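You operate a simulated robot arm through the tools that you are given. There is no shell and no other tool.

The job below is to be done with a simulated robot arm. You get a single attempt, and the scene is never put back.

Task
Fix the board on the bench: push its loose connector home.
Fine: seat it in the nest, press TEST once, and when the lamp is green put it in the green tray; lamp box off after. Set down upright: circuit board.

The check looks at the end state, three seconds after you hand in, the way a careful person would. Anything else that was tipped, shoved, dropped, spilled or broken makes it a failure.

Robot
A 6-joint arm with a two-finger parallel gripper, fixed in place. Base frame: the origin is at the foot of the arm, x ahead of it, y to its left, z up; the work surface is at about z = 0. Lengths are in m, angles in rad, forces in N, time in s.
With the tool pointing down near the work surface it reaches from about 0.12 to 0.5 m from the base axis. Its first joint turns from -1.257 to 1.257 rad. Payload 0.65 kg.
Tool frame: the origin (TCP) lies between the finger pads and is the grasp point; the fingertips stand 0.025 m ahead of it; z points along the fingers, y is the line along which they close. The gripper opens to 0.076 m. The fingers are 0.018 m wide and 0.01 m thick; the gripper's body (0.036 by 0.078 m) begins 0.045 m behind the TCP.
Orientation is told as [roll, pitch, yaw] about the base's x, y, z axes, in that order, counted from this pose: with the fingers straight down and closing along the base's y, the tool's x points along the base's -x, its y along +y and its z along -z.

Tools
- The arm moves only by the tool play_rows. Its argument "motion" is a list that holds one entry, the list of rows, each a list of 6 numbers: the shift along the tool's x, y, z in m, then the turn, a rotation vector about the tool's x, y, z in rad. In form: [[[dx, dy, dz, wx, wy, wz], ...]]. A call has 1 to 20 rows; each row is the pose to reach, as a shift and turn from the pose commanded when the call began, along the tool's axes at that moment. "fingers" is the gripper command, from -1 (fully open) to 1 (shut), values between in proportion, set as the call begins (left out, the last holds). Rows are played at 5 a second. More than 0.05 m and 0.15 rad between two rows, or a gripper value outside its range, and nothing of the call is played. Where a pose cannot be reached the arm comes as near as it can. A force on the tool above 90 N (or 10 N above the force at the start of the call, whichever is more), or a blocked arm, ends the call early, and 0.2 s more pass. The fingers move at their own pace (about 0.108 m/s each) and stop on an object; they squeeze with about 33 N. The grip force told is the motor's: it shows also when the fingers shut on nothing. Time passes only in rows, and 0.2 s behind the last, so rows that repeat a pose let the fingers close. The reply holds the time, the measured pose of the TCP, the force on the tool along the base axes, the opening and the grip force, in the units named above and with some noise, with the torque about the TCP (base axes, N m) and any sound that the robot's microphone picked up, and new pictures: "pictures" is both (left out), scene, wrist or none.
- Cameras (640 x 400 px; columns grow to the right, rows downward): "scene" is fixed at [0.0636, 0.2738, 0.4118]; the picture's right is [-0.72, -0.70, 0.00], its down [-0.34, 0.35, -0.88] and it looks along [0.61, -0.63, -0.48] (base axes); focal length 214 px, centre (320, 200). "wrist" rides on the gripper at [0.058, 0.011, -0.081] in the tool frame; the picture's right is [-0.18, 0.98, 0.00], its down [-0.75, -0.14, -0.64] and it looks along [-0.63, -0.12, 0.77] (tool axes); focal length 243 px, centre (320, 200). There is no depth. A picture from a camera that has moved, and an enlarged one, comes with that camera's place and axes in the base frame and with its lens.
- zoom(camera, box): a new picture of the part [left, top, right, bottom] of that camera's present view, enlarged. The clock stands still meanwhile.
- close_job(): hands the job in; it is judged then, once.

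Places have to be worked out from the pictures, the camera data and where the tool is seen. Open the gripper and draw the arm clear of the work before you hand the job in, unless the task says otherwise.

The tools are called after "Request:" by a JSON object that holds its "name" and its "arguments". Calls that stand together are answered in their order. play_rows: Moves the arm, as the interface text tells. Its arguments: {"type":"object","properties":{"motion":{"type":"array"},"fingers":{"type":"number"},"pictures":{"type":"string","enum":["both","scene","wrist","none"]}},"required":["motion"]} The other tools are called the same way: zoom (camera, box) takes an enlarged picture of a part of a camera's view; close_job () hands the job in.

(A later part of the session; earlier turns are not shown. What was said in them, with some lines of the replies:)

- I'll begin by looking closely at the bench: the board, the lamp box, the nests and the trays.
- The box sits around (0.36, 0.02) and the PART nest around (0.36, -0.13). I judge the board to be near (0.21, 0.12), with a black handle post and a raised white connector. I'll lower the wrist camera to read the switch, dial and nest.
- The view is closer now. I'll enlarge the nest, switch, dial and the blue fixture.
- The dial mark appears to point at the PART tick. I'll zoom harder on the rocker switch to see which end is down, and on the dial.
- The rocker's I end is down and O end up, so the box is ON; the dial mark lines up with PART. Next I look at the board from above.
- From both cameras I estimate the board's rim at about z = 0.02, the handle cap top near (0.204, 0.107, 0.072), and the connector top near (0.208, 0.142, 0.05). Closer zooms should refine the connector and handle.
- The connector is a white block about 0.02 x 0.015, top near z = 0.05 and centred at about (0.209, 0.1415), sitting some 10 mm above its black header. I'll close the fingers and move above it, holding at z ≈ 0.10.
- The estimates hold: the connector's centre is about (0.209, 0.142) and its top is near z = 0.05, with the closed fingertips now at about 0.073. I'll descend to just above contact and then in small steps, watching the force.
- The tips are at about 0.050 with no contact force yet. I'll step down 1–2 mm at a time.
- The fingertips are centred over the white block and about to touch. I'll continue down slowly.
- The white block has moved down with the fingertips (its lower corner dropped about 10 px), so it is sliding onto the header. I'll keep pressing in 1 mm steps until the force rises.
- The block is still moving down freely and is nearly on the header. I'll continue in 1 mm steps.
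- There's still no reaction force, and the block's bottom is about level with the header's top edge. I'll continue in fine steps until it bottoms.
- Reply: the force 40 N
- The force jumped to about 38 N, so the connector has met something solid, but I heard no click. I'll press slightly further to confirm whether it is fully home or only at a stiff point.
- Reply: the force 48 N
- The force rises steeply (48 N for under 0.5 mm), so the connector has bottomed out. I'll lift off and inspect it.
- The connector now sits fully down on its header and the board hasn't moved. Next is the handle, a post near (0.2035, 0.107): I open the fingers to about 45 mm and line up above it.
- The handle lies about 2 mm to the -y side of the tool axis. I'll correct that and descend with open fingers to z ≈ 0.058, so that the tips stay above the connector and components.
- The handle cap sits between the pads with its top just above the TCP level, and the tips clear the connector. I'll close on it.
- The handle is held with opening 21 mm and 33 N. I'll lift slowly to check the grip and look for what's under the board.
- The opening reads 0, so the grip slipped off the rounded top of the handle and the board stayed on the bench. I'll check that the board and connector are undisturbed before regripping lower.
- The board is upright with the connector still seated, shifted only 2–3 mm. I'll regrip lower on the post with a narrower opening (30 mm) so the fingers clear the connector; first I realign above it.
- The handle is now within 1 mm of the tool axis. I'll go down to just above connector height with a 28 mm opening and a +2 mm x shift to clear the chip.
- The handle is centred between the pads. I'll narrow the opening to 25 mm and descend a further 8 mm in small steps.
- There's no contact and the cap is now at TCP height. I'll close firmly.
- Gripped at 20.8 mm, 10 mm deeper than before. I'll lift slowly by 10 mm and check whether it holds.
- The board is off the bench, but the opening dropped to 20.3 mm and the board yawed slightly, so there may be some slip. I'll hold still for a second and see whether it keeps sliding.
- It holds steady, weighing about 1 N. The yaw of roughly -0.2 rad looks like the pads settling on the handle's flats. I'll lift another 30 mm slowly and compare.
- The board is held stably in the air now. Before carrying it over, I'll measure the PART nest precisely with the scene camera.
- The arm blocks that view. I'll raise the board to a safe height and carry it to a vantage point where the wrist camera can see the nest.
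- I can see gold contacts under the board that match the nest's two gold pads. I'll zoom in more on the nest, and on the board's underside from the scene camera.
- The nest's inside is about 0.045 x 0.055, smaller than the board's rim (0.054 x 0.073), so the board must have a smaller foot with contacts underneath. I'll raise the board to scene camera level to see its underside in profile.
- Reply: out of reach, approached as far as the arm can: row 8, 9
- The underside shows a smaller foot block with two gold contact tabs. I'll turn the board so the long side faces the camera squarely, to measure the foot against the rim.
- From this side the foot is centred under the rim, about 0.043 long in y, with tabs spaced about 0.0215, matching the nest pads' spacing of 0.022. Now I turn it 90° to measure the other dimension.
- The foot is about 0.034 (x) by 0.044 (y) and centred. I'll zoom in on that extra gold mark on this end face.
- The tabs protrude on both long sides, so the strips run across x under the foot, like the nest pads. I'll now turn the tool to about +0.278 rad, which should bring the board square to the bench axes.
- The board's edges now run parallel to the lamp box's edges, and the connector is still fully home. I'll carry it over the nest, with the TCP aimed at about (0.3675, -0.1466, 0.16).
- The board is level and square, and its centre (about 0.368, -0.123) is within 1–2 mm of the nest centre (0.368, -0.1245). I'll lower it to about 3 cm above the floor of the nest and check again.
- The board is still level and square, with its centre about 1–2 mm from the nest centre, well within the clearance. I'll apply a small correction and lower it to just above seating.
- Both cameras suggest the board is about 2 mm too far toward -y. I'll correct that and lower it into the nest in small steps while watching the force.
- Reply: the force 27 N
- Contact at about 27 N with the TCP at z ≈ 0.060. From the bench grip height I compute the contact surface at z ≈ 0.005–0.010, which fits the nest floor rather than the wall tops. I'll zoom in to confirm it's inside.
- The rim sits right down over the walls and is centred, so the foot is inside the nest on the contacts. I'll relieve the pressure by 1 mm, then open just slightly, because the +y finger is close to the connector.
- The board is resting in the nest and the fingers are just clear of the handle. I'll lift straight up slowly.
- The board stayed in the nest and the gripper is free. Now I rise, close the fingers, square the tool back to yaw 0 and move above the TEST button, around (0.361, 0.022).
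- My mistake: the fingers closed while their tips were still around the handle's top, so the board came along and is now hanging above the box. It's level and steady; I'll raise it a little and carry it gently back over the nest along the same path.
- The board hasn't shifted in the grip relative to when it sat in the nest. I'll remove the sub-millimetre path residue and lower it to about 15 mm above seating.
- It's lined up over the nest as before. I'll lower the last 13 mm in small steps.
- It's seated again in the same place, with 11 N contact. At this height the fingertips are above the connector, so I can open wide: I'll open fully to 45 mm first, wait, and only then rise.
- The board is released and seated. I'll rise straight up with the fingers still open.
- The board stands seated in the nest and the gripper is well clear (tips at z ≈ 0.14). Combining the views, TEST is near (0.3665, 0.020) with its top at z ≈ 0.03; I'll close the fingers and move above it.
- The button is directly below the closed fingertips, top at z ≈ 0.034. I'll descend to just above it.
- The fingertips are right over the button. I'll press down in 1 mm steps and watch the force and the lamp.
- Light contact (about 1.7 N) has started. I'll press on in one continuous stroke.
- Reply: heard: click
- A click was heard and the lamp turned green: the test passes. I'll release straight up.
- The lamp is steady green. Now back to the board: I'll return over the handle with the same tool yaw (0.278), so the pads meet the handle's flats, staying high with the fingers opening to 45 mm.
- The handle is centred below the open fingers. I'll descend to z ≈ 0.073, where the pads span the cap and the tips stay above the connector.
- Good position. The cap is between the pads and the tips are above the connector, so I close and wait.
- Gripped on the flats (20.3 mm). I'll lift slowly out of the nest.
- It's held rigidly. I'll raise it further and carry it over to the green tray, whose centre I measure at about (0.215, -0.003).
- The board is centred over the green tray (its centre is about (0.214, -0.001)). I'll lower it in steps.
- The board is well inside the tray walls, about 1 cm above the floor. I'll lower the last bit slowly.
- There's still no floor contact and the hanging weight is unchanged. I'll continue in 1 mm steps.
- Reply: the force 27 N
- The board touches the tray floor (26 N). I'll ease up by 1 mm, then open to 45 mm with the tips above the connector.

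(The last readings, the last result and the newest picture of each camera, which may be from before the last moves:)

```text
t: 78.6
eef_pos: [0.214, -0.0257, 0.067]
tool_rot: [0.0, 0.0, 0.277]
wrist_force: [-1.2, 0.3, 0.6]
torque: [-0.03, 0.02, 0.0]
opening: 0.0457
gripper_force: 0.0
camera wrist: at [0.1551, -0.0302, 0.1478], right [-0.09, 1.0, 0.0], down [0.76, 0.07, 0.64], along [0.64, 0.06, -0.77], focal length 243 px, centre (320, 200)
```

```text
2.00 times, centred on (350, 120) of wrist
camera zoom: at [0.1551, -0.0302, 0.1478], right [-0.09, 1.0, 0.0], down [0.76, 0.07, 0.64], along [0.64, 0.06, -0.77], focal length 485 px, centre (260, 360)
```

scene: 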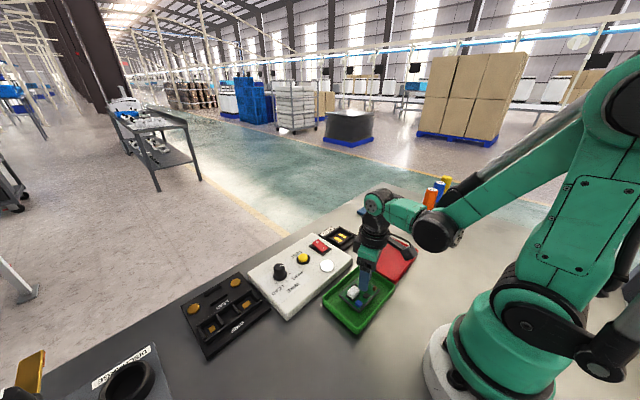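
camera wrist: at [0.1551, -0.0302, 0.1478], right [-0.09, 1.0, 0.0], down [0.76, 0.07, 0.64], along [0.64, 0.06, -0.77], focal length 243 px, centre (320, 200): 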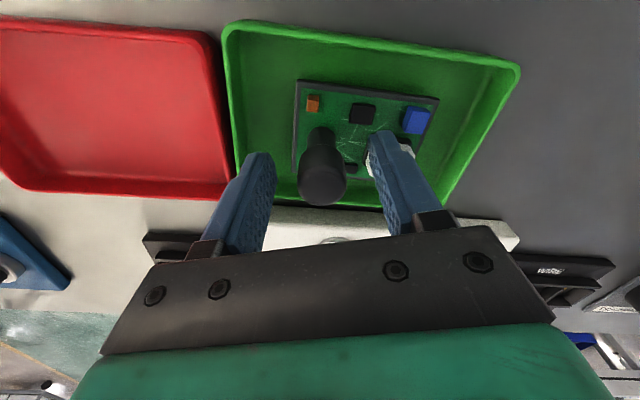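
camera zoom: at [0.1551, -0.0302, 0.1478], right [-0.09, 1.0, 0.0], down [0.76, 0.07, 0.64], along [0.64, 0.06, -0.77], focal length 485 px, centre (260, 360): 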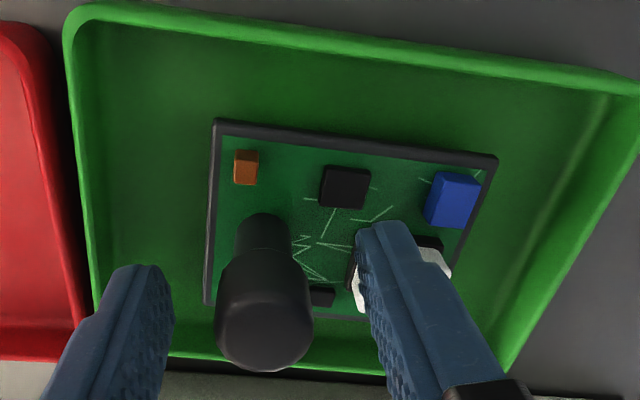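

The board stands on the tray floor, released. I'll rise straight up with the fingers still open.

Request:
{"name": "play_rows", "arguments": {"motion": [[[0, 0, -0.01, 0, 0, 0], [0, 0, -0.025, 0, 0, 0], [0, 0, -0.045, 0, 0, 0], [0, 0, -0.07, 0, 0, 0], [0, 0, -0.1, 0, 0, 0], [0, 0, -0.1, 0, 0, 0]]]}}

Request:
{"name": "zoom", "arguments": {"camera": "scene", "box": [310, 240, 410, 340]}}

Request:
{"name": "zoom", "arguments": {"camera": "wrist", "box": [240, 20, 460, 160]}}

```text
t: 80.0
eef_pos: [0.2133, -0.0246, 0.1668]
tool_rot: [0.0, -0.002, 0.278]
wrist_force: [-0.6, 0.1, 0.5]
torque: [-0.01, -0.01, 0.0]
opening: 0.0456
gripper_force: 0.0
camera wrist: at [0.1545, -0.0296, 0.248], right [-0.09, 1.0, 0.0], down [0.76, 0.07, 0.64], along [0.64, 0.06, -0.77], focal length 243 px, centre (320, 200)
```

scene: 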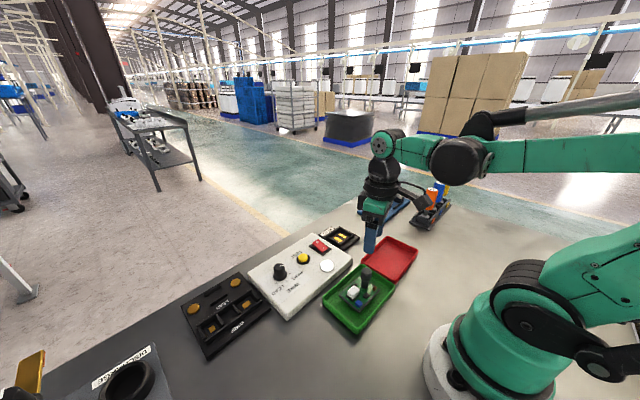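
wrist: 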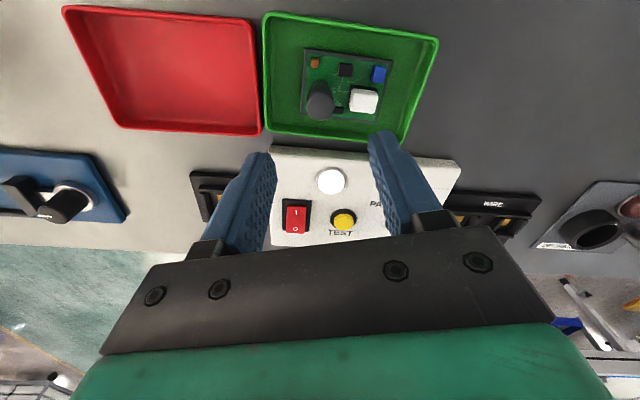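

```text
4.00 times, centred on (360, 290) of scene
camera zoom: at [0.0636, 0.2738, 0.4118], right [-0.72, -0.7, 0.0], down [-0.34, 0.35, -0.88], along [0.61, -0.63, -0.48], focal length 858 px, centre (160, -160)
```

zoom: 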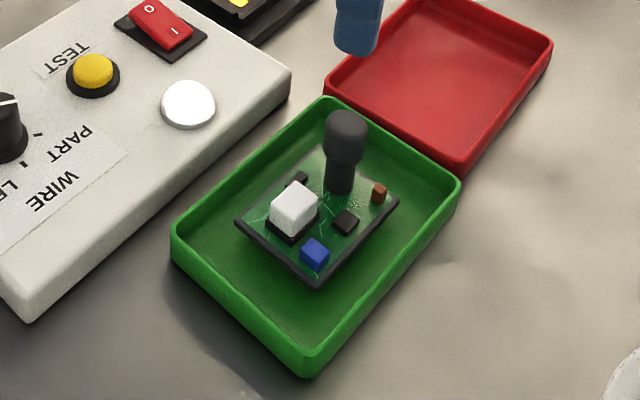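

```text
2.86 times, centred on (350, 90) of wrist
camera zoom: at [0.1545, -0.0296, 0.248], right [-0.09, 1.0, 0.0], down [0.76, 0.07, 0.64], along [0.64, 0.06, -0.77], focal length 693 px, centre (234, 514)
```

zoom: 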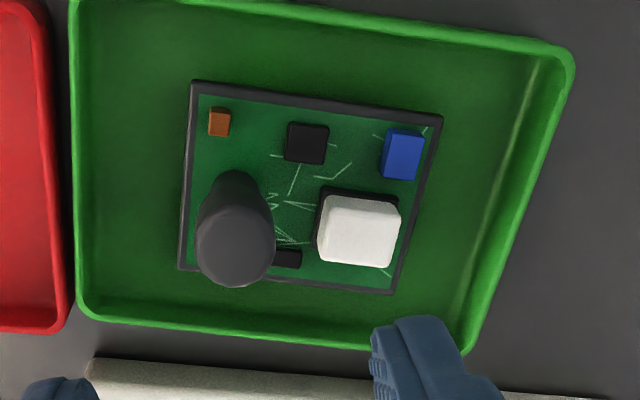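

The board is upright in the middle of the green tray with its connector home. Now the box: I close the fingers (well above everything) and move above the rocker's raised O end, about (0.379, -0.037).

Request:
{"name": "play_rows", "arguments": {"motion": [[[0, 0, -0.005, 0, 0, 0], [-0.0314, -0.0115, -0.005, 0, 0, 0.056], [-0.0628, -0.0231, -0.005, 0, 0, 0.111], [-0.0941, -0.0346, -0.005, 0, 0, 0.167], [-0.1255, -0.0462, -0.005, 0, 0, 0.222], [-0.1569, -0.0577, 0.005, 0, 0, 0.278], [-0.1569, -0.0577, 0.046, 0, 0, 0.278], [-0.1569, -0.0577, 0.046, 0, 0, 0.278]]], "fingers": 1}}

Request:
{"name": "zoom", "arguments": {"camera": "wrist", "box": [220, 40, 420, 180]}}

Request:
{"name": "zoom", "arguments": {"camera": "scene", "box": [280, 205, 360, 275]}}

```text
t: 81.8
eef_pos: [0.3807, -0.0348, 0.1216]
tool_rot: [0.003, -0.001, -0.001]
wrist_force: [-1.5, -0.7, -0.3]
torque: [-0.05, 0.02, 0.0]
opening: 0.0
gripper_force: 23.3
camera wrist: at [0.3222, -0.0236, 0.2023], right [0.18, 0.98, 0.0], down [0.75, -0.14, 0.64], along [0.63, -0.12, -0.77], focal length 243 px, centre (320, 200)
```

scene: 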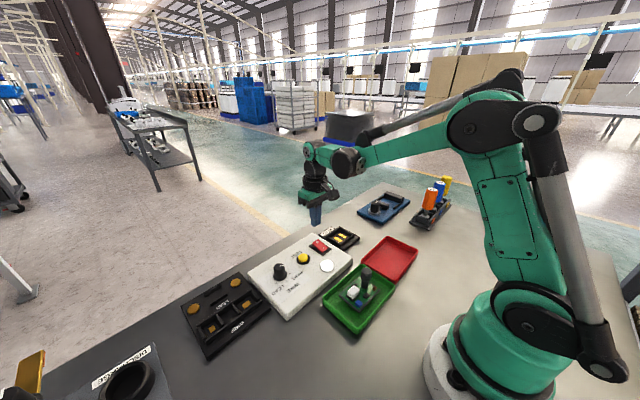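
wrist: 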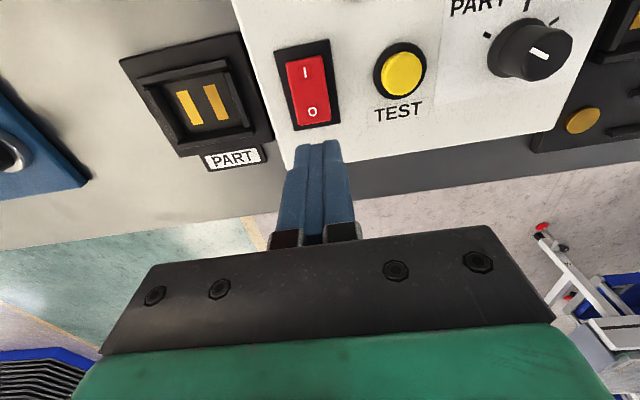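

```text
2.86 times, centred on (320, 110) of wrist
camera zoom: at [0.3222, -0.0236, 0.2023], right [0.18, 0.98, 0.0], down [0.75, -0.14, 0.64], along [0.63, -0.12, -0.77], focal length 693 px, centre (320, 457)
```

zoom: 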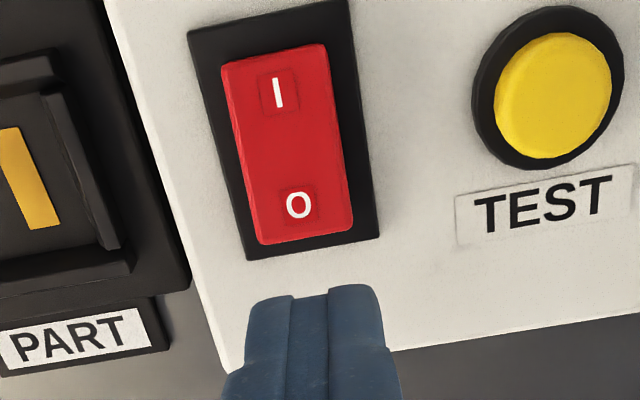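

```text
5.71 times, centred on (320, 240) of scene
camera zoom: at [0.0636, 0.2738, 0.4118], right [-0.72, -0.7, 0.0], down [-0.34, 0.35, -0.88], along [0.61, -0.63, -0.48], focal length 1226 px, centre (320, -29)
```

zoom: 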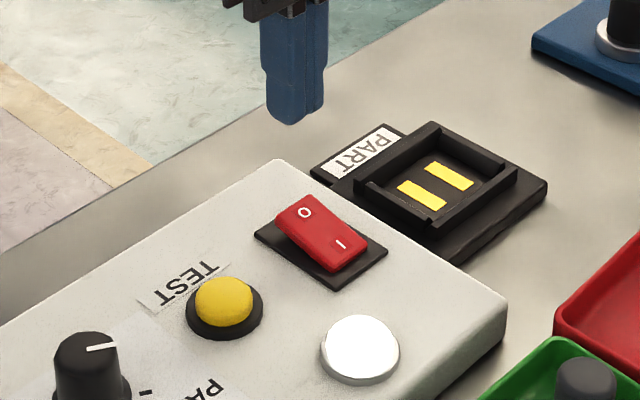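

The rocker's O end is about 4 mm toward -y from the tool axis. I'll shift by -4 mm in y and +3 mm in x (for leverage) and descend to just above it.

Request:
{"name": "play_rows", "arguments": {"motion": [[[-0.003, -0.0042, 0.01, 0, 0, 0], [-0.003, -0.0042, 0.03, 0, 0, 0], [-0.003, -0.0042, 0.045, 0, 0, 0], [-0.003, -0.0042, 0.052, 0, 0, 0], [-0.003, -0.0042, 0.052, 0, 0, 0]]]}}

Request:
{"name": "zoom", "arguments": {"camera": "wrist", "box": [240, 60, 400, 180]}}

Request:
{"name": "zoom", "arguments": {"camera": "scene", "box": [290, 215, 350, 265]}}

```text
t: 83.0
eef_pos: [0.385, -0.0424, 0.0684]
tool_rot: [0.002, 0.0, 0.001]
wrist_force: [-0.5, 0.1, 0.8]
torque: [-0.02, 0.01, -0.01]
opening: 0.0
gripper_force: 23.6
camera wrist: at [0.3267, -0.03, 0.1501], right [0.18, 0.98, 0.0], down [0.75, -0.14, 0.64], along [0.63, -0.12, -0.77], focal length 243 px, centre (320, 200)
```

scene: 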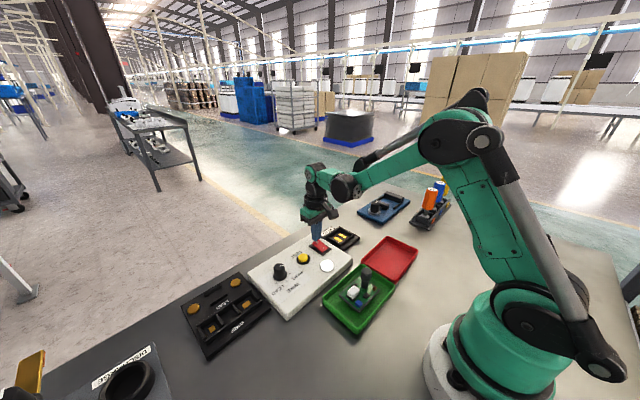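
wrist: 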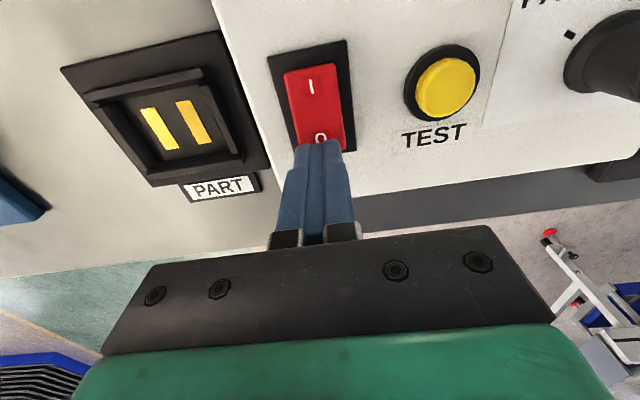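

```text
3.33 times, centred on (320, 120) of wrist
camera zoom: at [0.3267, -0.03, 0.1501], right [0.18, 0.98, 0.0], down [0.75, -0.14, 0.64], along [0.63, -0.12, -0.77], focal length 809 px, centre (320, 467)
```

zoom: 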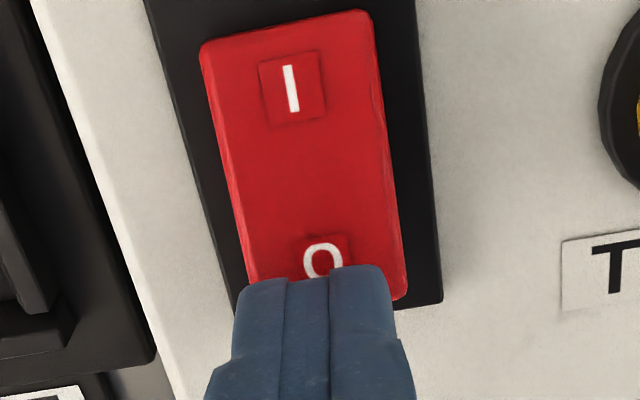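

```text
8.00 times, centred on (320, 240) of scene
camera zoom: at [0.0636, 0.2738, 0.4118], right [-0.72, -0.7, 0.0], down [-0.34, 0.35, -0.88], along [0.61, -0.63, -0.48], focal length 1716 px, centre (320, -120)
```

zoom: 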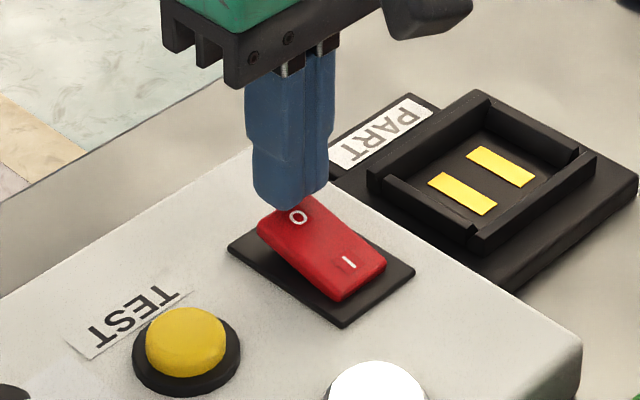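

The fingertips are right above the raised O end. I'll press down in 1 mm steps until it clicks over.

Request:
{"name": "play_rows", "arguments": {"motion": [[[0, 0, 0.001, 0, 0, 0], [0, 0, 0.002, 0, 0, 0], [0, 0, 0.003, 0, 0, 0], [0, 0, 0.004, 0, 0, 0], [0, 0, 0.005, 0, 0, 0], [0, 0, 0.005, 0, 0, 0]]], "pictures": "none"}}

Request:
{"name": "zoom", "arguments": {"camera": "scene", "box": [290, 215, 350, 265]}}

```text
t: 84.4
eef_pos: [0.3858, -0.0399, 0.0631]
tool_rot: [0.003, 0.0, 0.0]
wrist_force: [0.6, 0.5, 0.1]
torque: [-0.03, -0.02, -0.01]
opening: 0.0001
gripper_force: 23.0
```

```text
8.00 times, centred on (320, 240) of scene
camera zoom: at [0.0636, 0.2738, 0.4118], right [-0.72, -0.7, 0.0], down [-0.34, 0.35, -0.88], along [0.61, -0.63, -0.48], focal length 1716 px, centre (320, -120)
```

zoom: 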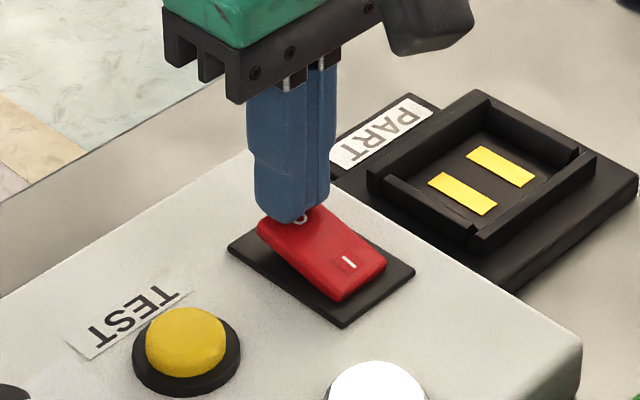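

Request:
{"name": "play_rows", "arguments": {"motion": [[[0, 0, 0.001, 0, 0, 0], [0, 0, 0.002, 0, 0, 0], [0, 0, 0.003, 0, 0, 0], [0, 0, 0.003, 0, 0, 0]]], "pictures": "scene"}}

Request:
{"name": "zoom", "arguments": {"camera": "scene", "box": [290, 215, 350, 275]}}

```text
t: 85.4
eef_pos: [0.3844, -0.0416, 0.0607]
tool_rot: [0.001, 0.0, 0.0]
wrist_force: [0.0, -0.5, 0.7]
torque: [-0.03, -0.01, 0.0]
opening: 0.0003
gripper_force: 23.5
```

scene: 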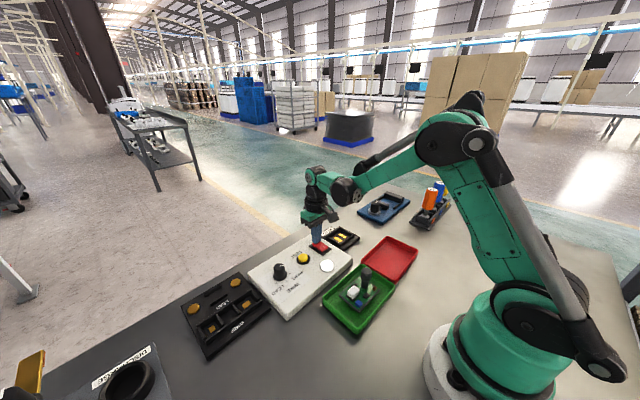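

```text
6.67 times, centred on (320, 245) of scene
camera zoom: at [0.0636, 0.2738, 0.4118], right [-0.72, -0.7, 0.0], down [-0.34, 0.35, -0.88], along [0.61, -0.63, -0.48], focal length 1430 px, centre (320, -100)
```

zoom: 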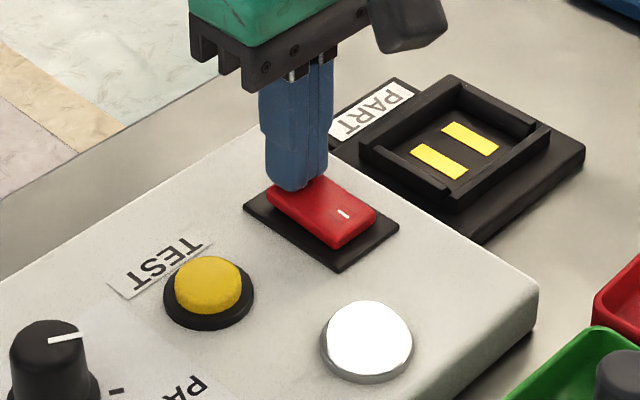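

The rocker is tilting (now about level), but no click yet. I'll keep pressing.

Request:
{"name": "play_rows", "arguments": {"motion": [[[0, 0, 0.001, 0, 0, 0], [0, 0, 0.002, 0, 0, 0], [0, 0, 0.003, 0, 0, 0], [0, 0, 0.003, 0, 0, 0]]], "pictures": "scene"}}

Request:
{"name": "zoom", "arguments": {"camera": "scene", "box": [290, 215, 350, 275]}}

```text
t: 86.4
eef_pos: [0.3831, -0.0422, 0.0601]
tool_rot: [0.002, -0.002, 0.0]
wrist_force: [1.4, 4.3, 35.1]
torque: [0.05, 0.25, -0.3]
opening: 0.0
gripper_force: 23.4
```

scene: 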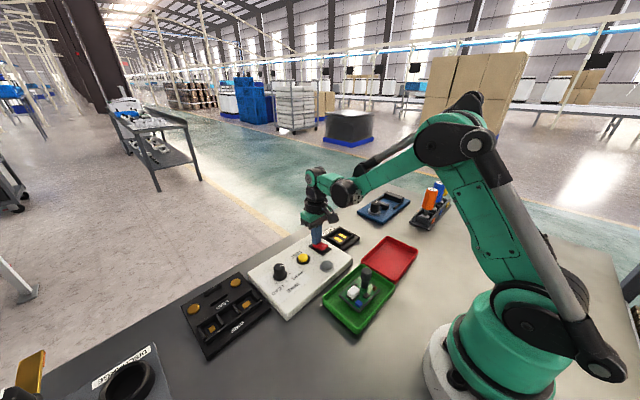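

```text
6.67 times, centred on (320, 245) of scene
camera zoom: at [0.0635, 0.2738, 0.4119], right [-0.72, -0.7, 0.0], down [-0.34, 0.35, -0.88], along [0.61, -0.63, -0.48], focal length 1430 px, centre (320, -100)
```

zoom: 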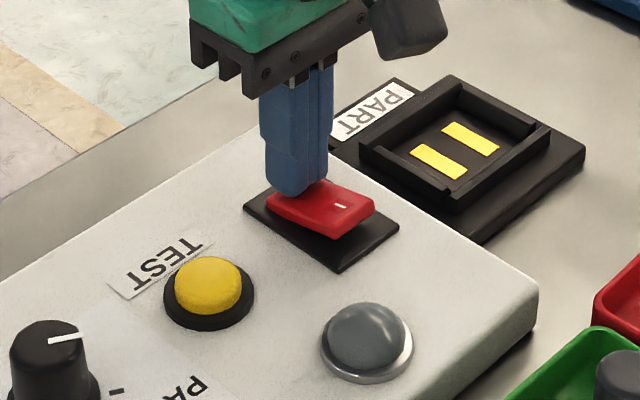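

The lamp went dark and the rocker's I end is now up: the box is off. I'll lift off straight up.

Request:
{"name": "play_rows", "arguments": {"motion": [[[0, 0, -0.003, 0, 0, 0], [0, 0, -0.015, 0, 0, 0], [0, 0, -0.04, 0, 0, 0], [0, 0, -0.08, 0, 0, 0], [0, 0, -0.11, 0, 0, 0], [0, 0, -0.11, 0, 0, 0]]]}}

Request:
{"name": "zoom", "arguments": {"camera": "scene", "box": [280, 215, 360, 285]}}

Request:
{"name": "zoom", "arguments": {"camera": "scene", "box": [180, 190, 460, 370]}}

Request:
{"name": "zoom", "arguments": {"camera": "scene", "box": [320, 260, 400, 330]}}

```text
t: 87.8
eef_pos: [0.3842, -0.0409, 0.1663]
tool_rot: [0.002, 0.001, 0.0]
wrist_force: [-0.8, 0.2, -0.1]
torque: [-0.01, 0.02, -0.01]
opening: 0.0002
gripper_force: 23.8
camera wrist: at [0.3254, -0.0293, 0.2483], right [0.18, 0.98, 0.0], down [0.75, -0.14, 0.64], along [0.63, -0.12, -0.77], focal length 243 px, centre (320, 200)
```

scene: 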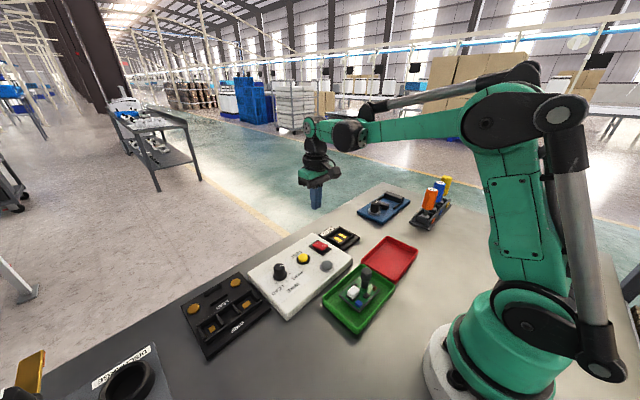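
wrist: 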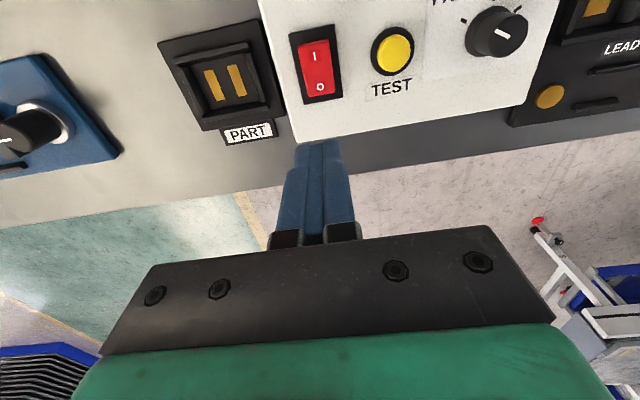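

```text
5.71 times, centred on (320, 250) of scene
camera zoom: at [0.0636, 0.2738, 0.4118], right [-0.72, -0.7, 0.0], down [-0.34, 0.35, -0.88], along [0.61, -0.63, -0.48], focal length 1226 px, centre (320, -86)
```

zoom: 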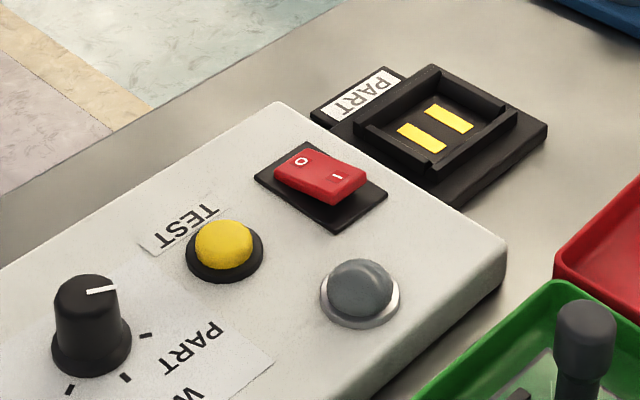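

```text
2.22 times, centred on (320, 280) of scene
camera zoom: at [0.0636, 0.2738, 0.4118], right [-0.72, -0.7, 0.0], down [-0.34, 0.35, -0.88], along [0.61, -0.63, -0.48], focal length 477 px, centre (320, 22)
```

zoom: 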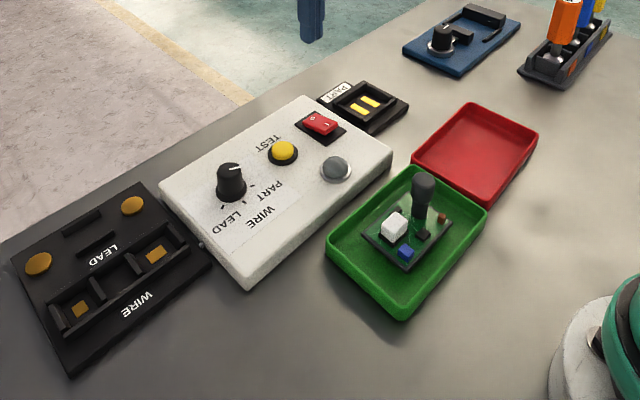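

```text
5.71 times, centred on (360, 295) of scene
camera zoom: at [0.0636, 0.2738, 0.4118], right [-0.72, -0.7, 0.0], down [-0.34, 0.35, -0.88], along [0.61, -0.63, -0.48], focal length 1226 px, centre (91, -343)
```

zoom: 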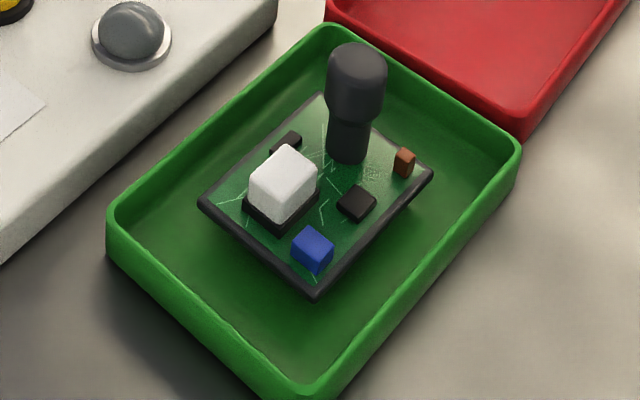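

The rocker is on O, the lamp is dark, and the board stands upright in the green tray with its connector home; the rest of the bench is undisturbed. I'll open the gripper and move the arm up and clear.

Request:
{"name": "play_rows", "arguments": {"motion": [[[0.01, 0.005, -0.03, 0, 0, 0], [0.03, 0.015, -0.06, 0, 0, 0], [0.05, 0.03, -0.09, 0, 0, 0], [0.07, 0.045, -0.115, 0, 0, 0], [0.08, 0.05, -0.125, 0, 0, 0], [0.08, 0.05, -0.125, 0, 0, 0]]], "fingers": -1}}

Request:
{"name": "zoom", "arguments": {"camera": "scene", "box": [180, 180, 480, 380]}}

```text
t: 89.2
eef_pos: [0.3031, 0.0087, 0.2933]
tool_rot: [0.003, 0.0, 0.0]
wrist_force: [0.6, 0.0, 0.0]
torque: [0.03, 0.0, 0.03]
opening: 0.076
gripper_force: 0.0
camera wrist: at [0.2446, 0.0192, 0.3747], right [0.18, 0.98, 0.0], down [0.75, -0.14, 0.64], along [0.63, -0.12, -0.77], focal length 243 px, centre (320, 200)
```

scene: 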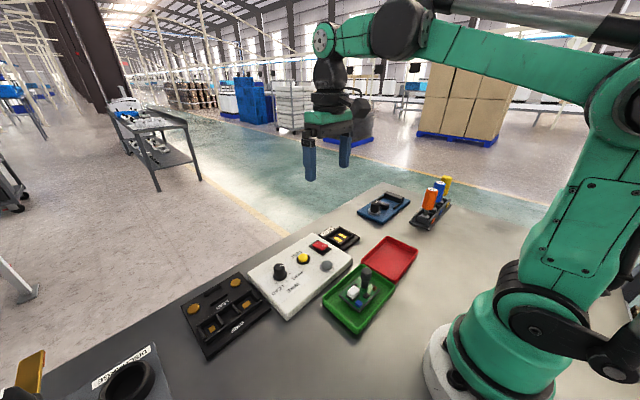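
wrist: 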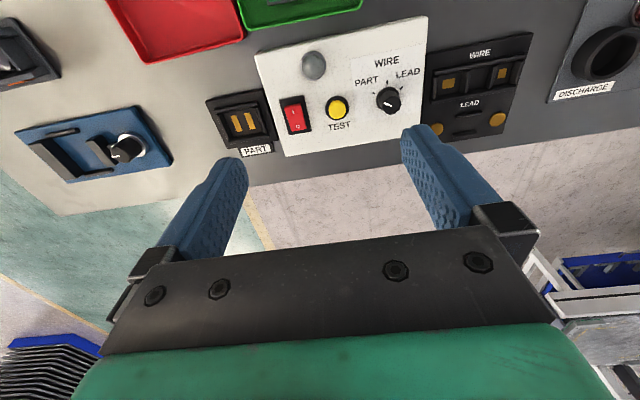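

```text
2.00 times, centred on (330, 280) of scene
camera zoom: at [0.0636, 0.2738, 0.4118], right [-0.72, -0.7, 0.0], down [-0.34, 0.35, -0.88], along [0.61, -0.63, -0.48], focal length 429 px, centre (300, 40)
```

zoom: 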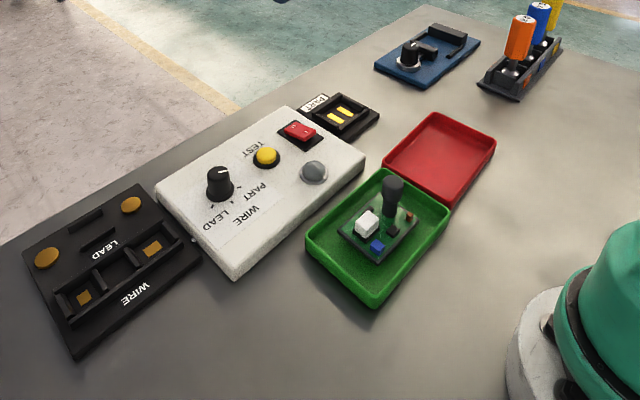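

The end state is as asked: connector home, TEST pressed once with a green lamp, board upright in the green tray, and the box off. The gripper is open and clear of the work, so I'm handing in.

Request:
{"name": "close_job", "arguments": {}}

```text
The job is handed in.
```

The job is done and handed in. The loose connector is pushed home, and the board stands upright in the middle of the green tray.

- **Connector:** I pressed it down until it bottomed out on its header at about 48 N. There was no audible click.
- **Test:** I seated the board in the PART nest and pressed TEST once. It clicked and the lamp turned green.
- **Lamp box:** I pressed the rocker to O after the board was in the tray, and the lamp went dark. The dial was already on PART, so I left it there.

Two slips happened along the way:

- **First lift:** the grip slid off the handle's rounded top. The board stayed upright on the bench and moved 2–3 mm.
- **Before the test:** I closed the fingers too early and lifted the board out of the nest by its handle. I carried it back and reseated it before pressing TEST.

In the last pictures everything else on the bench looked undisturbed. The gripper is open and the arm is back near its starting pose.
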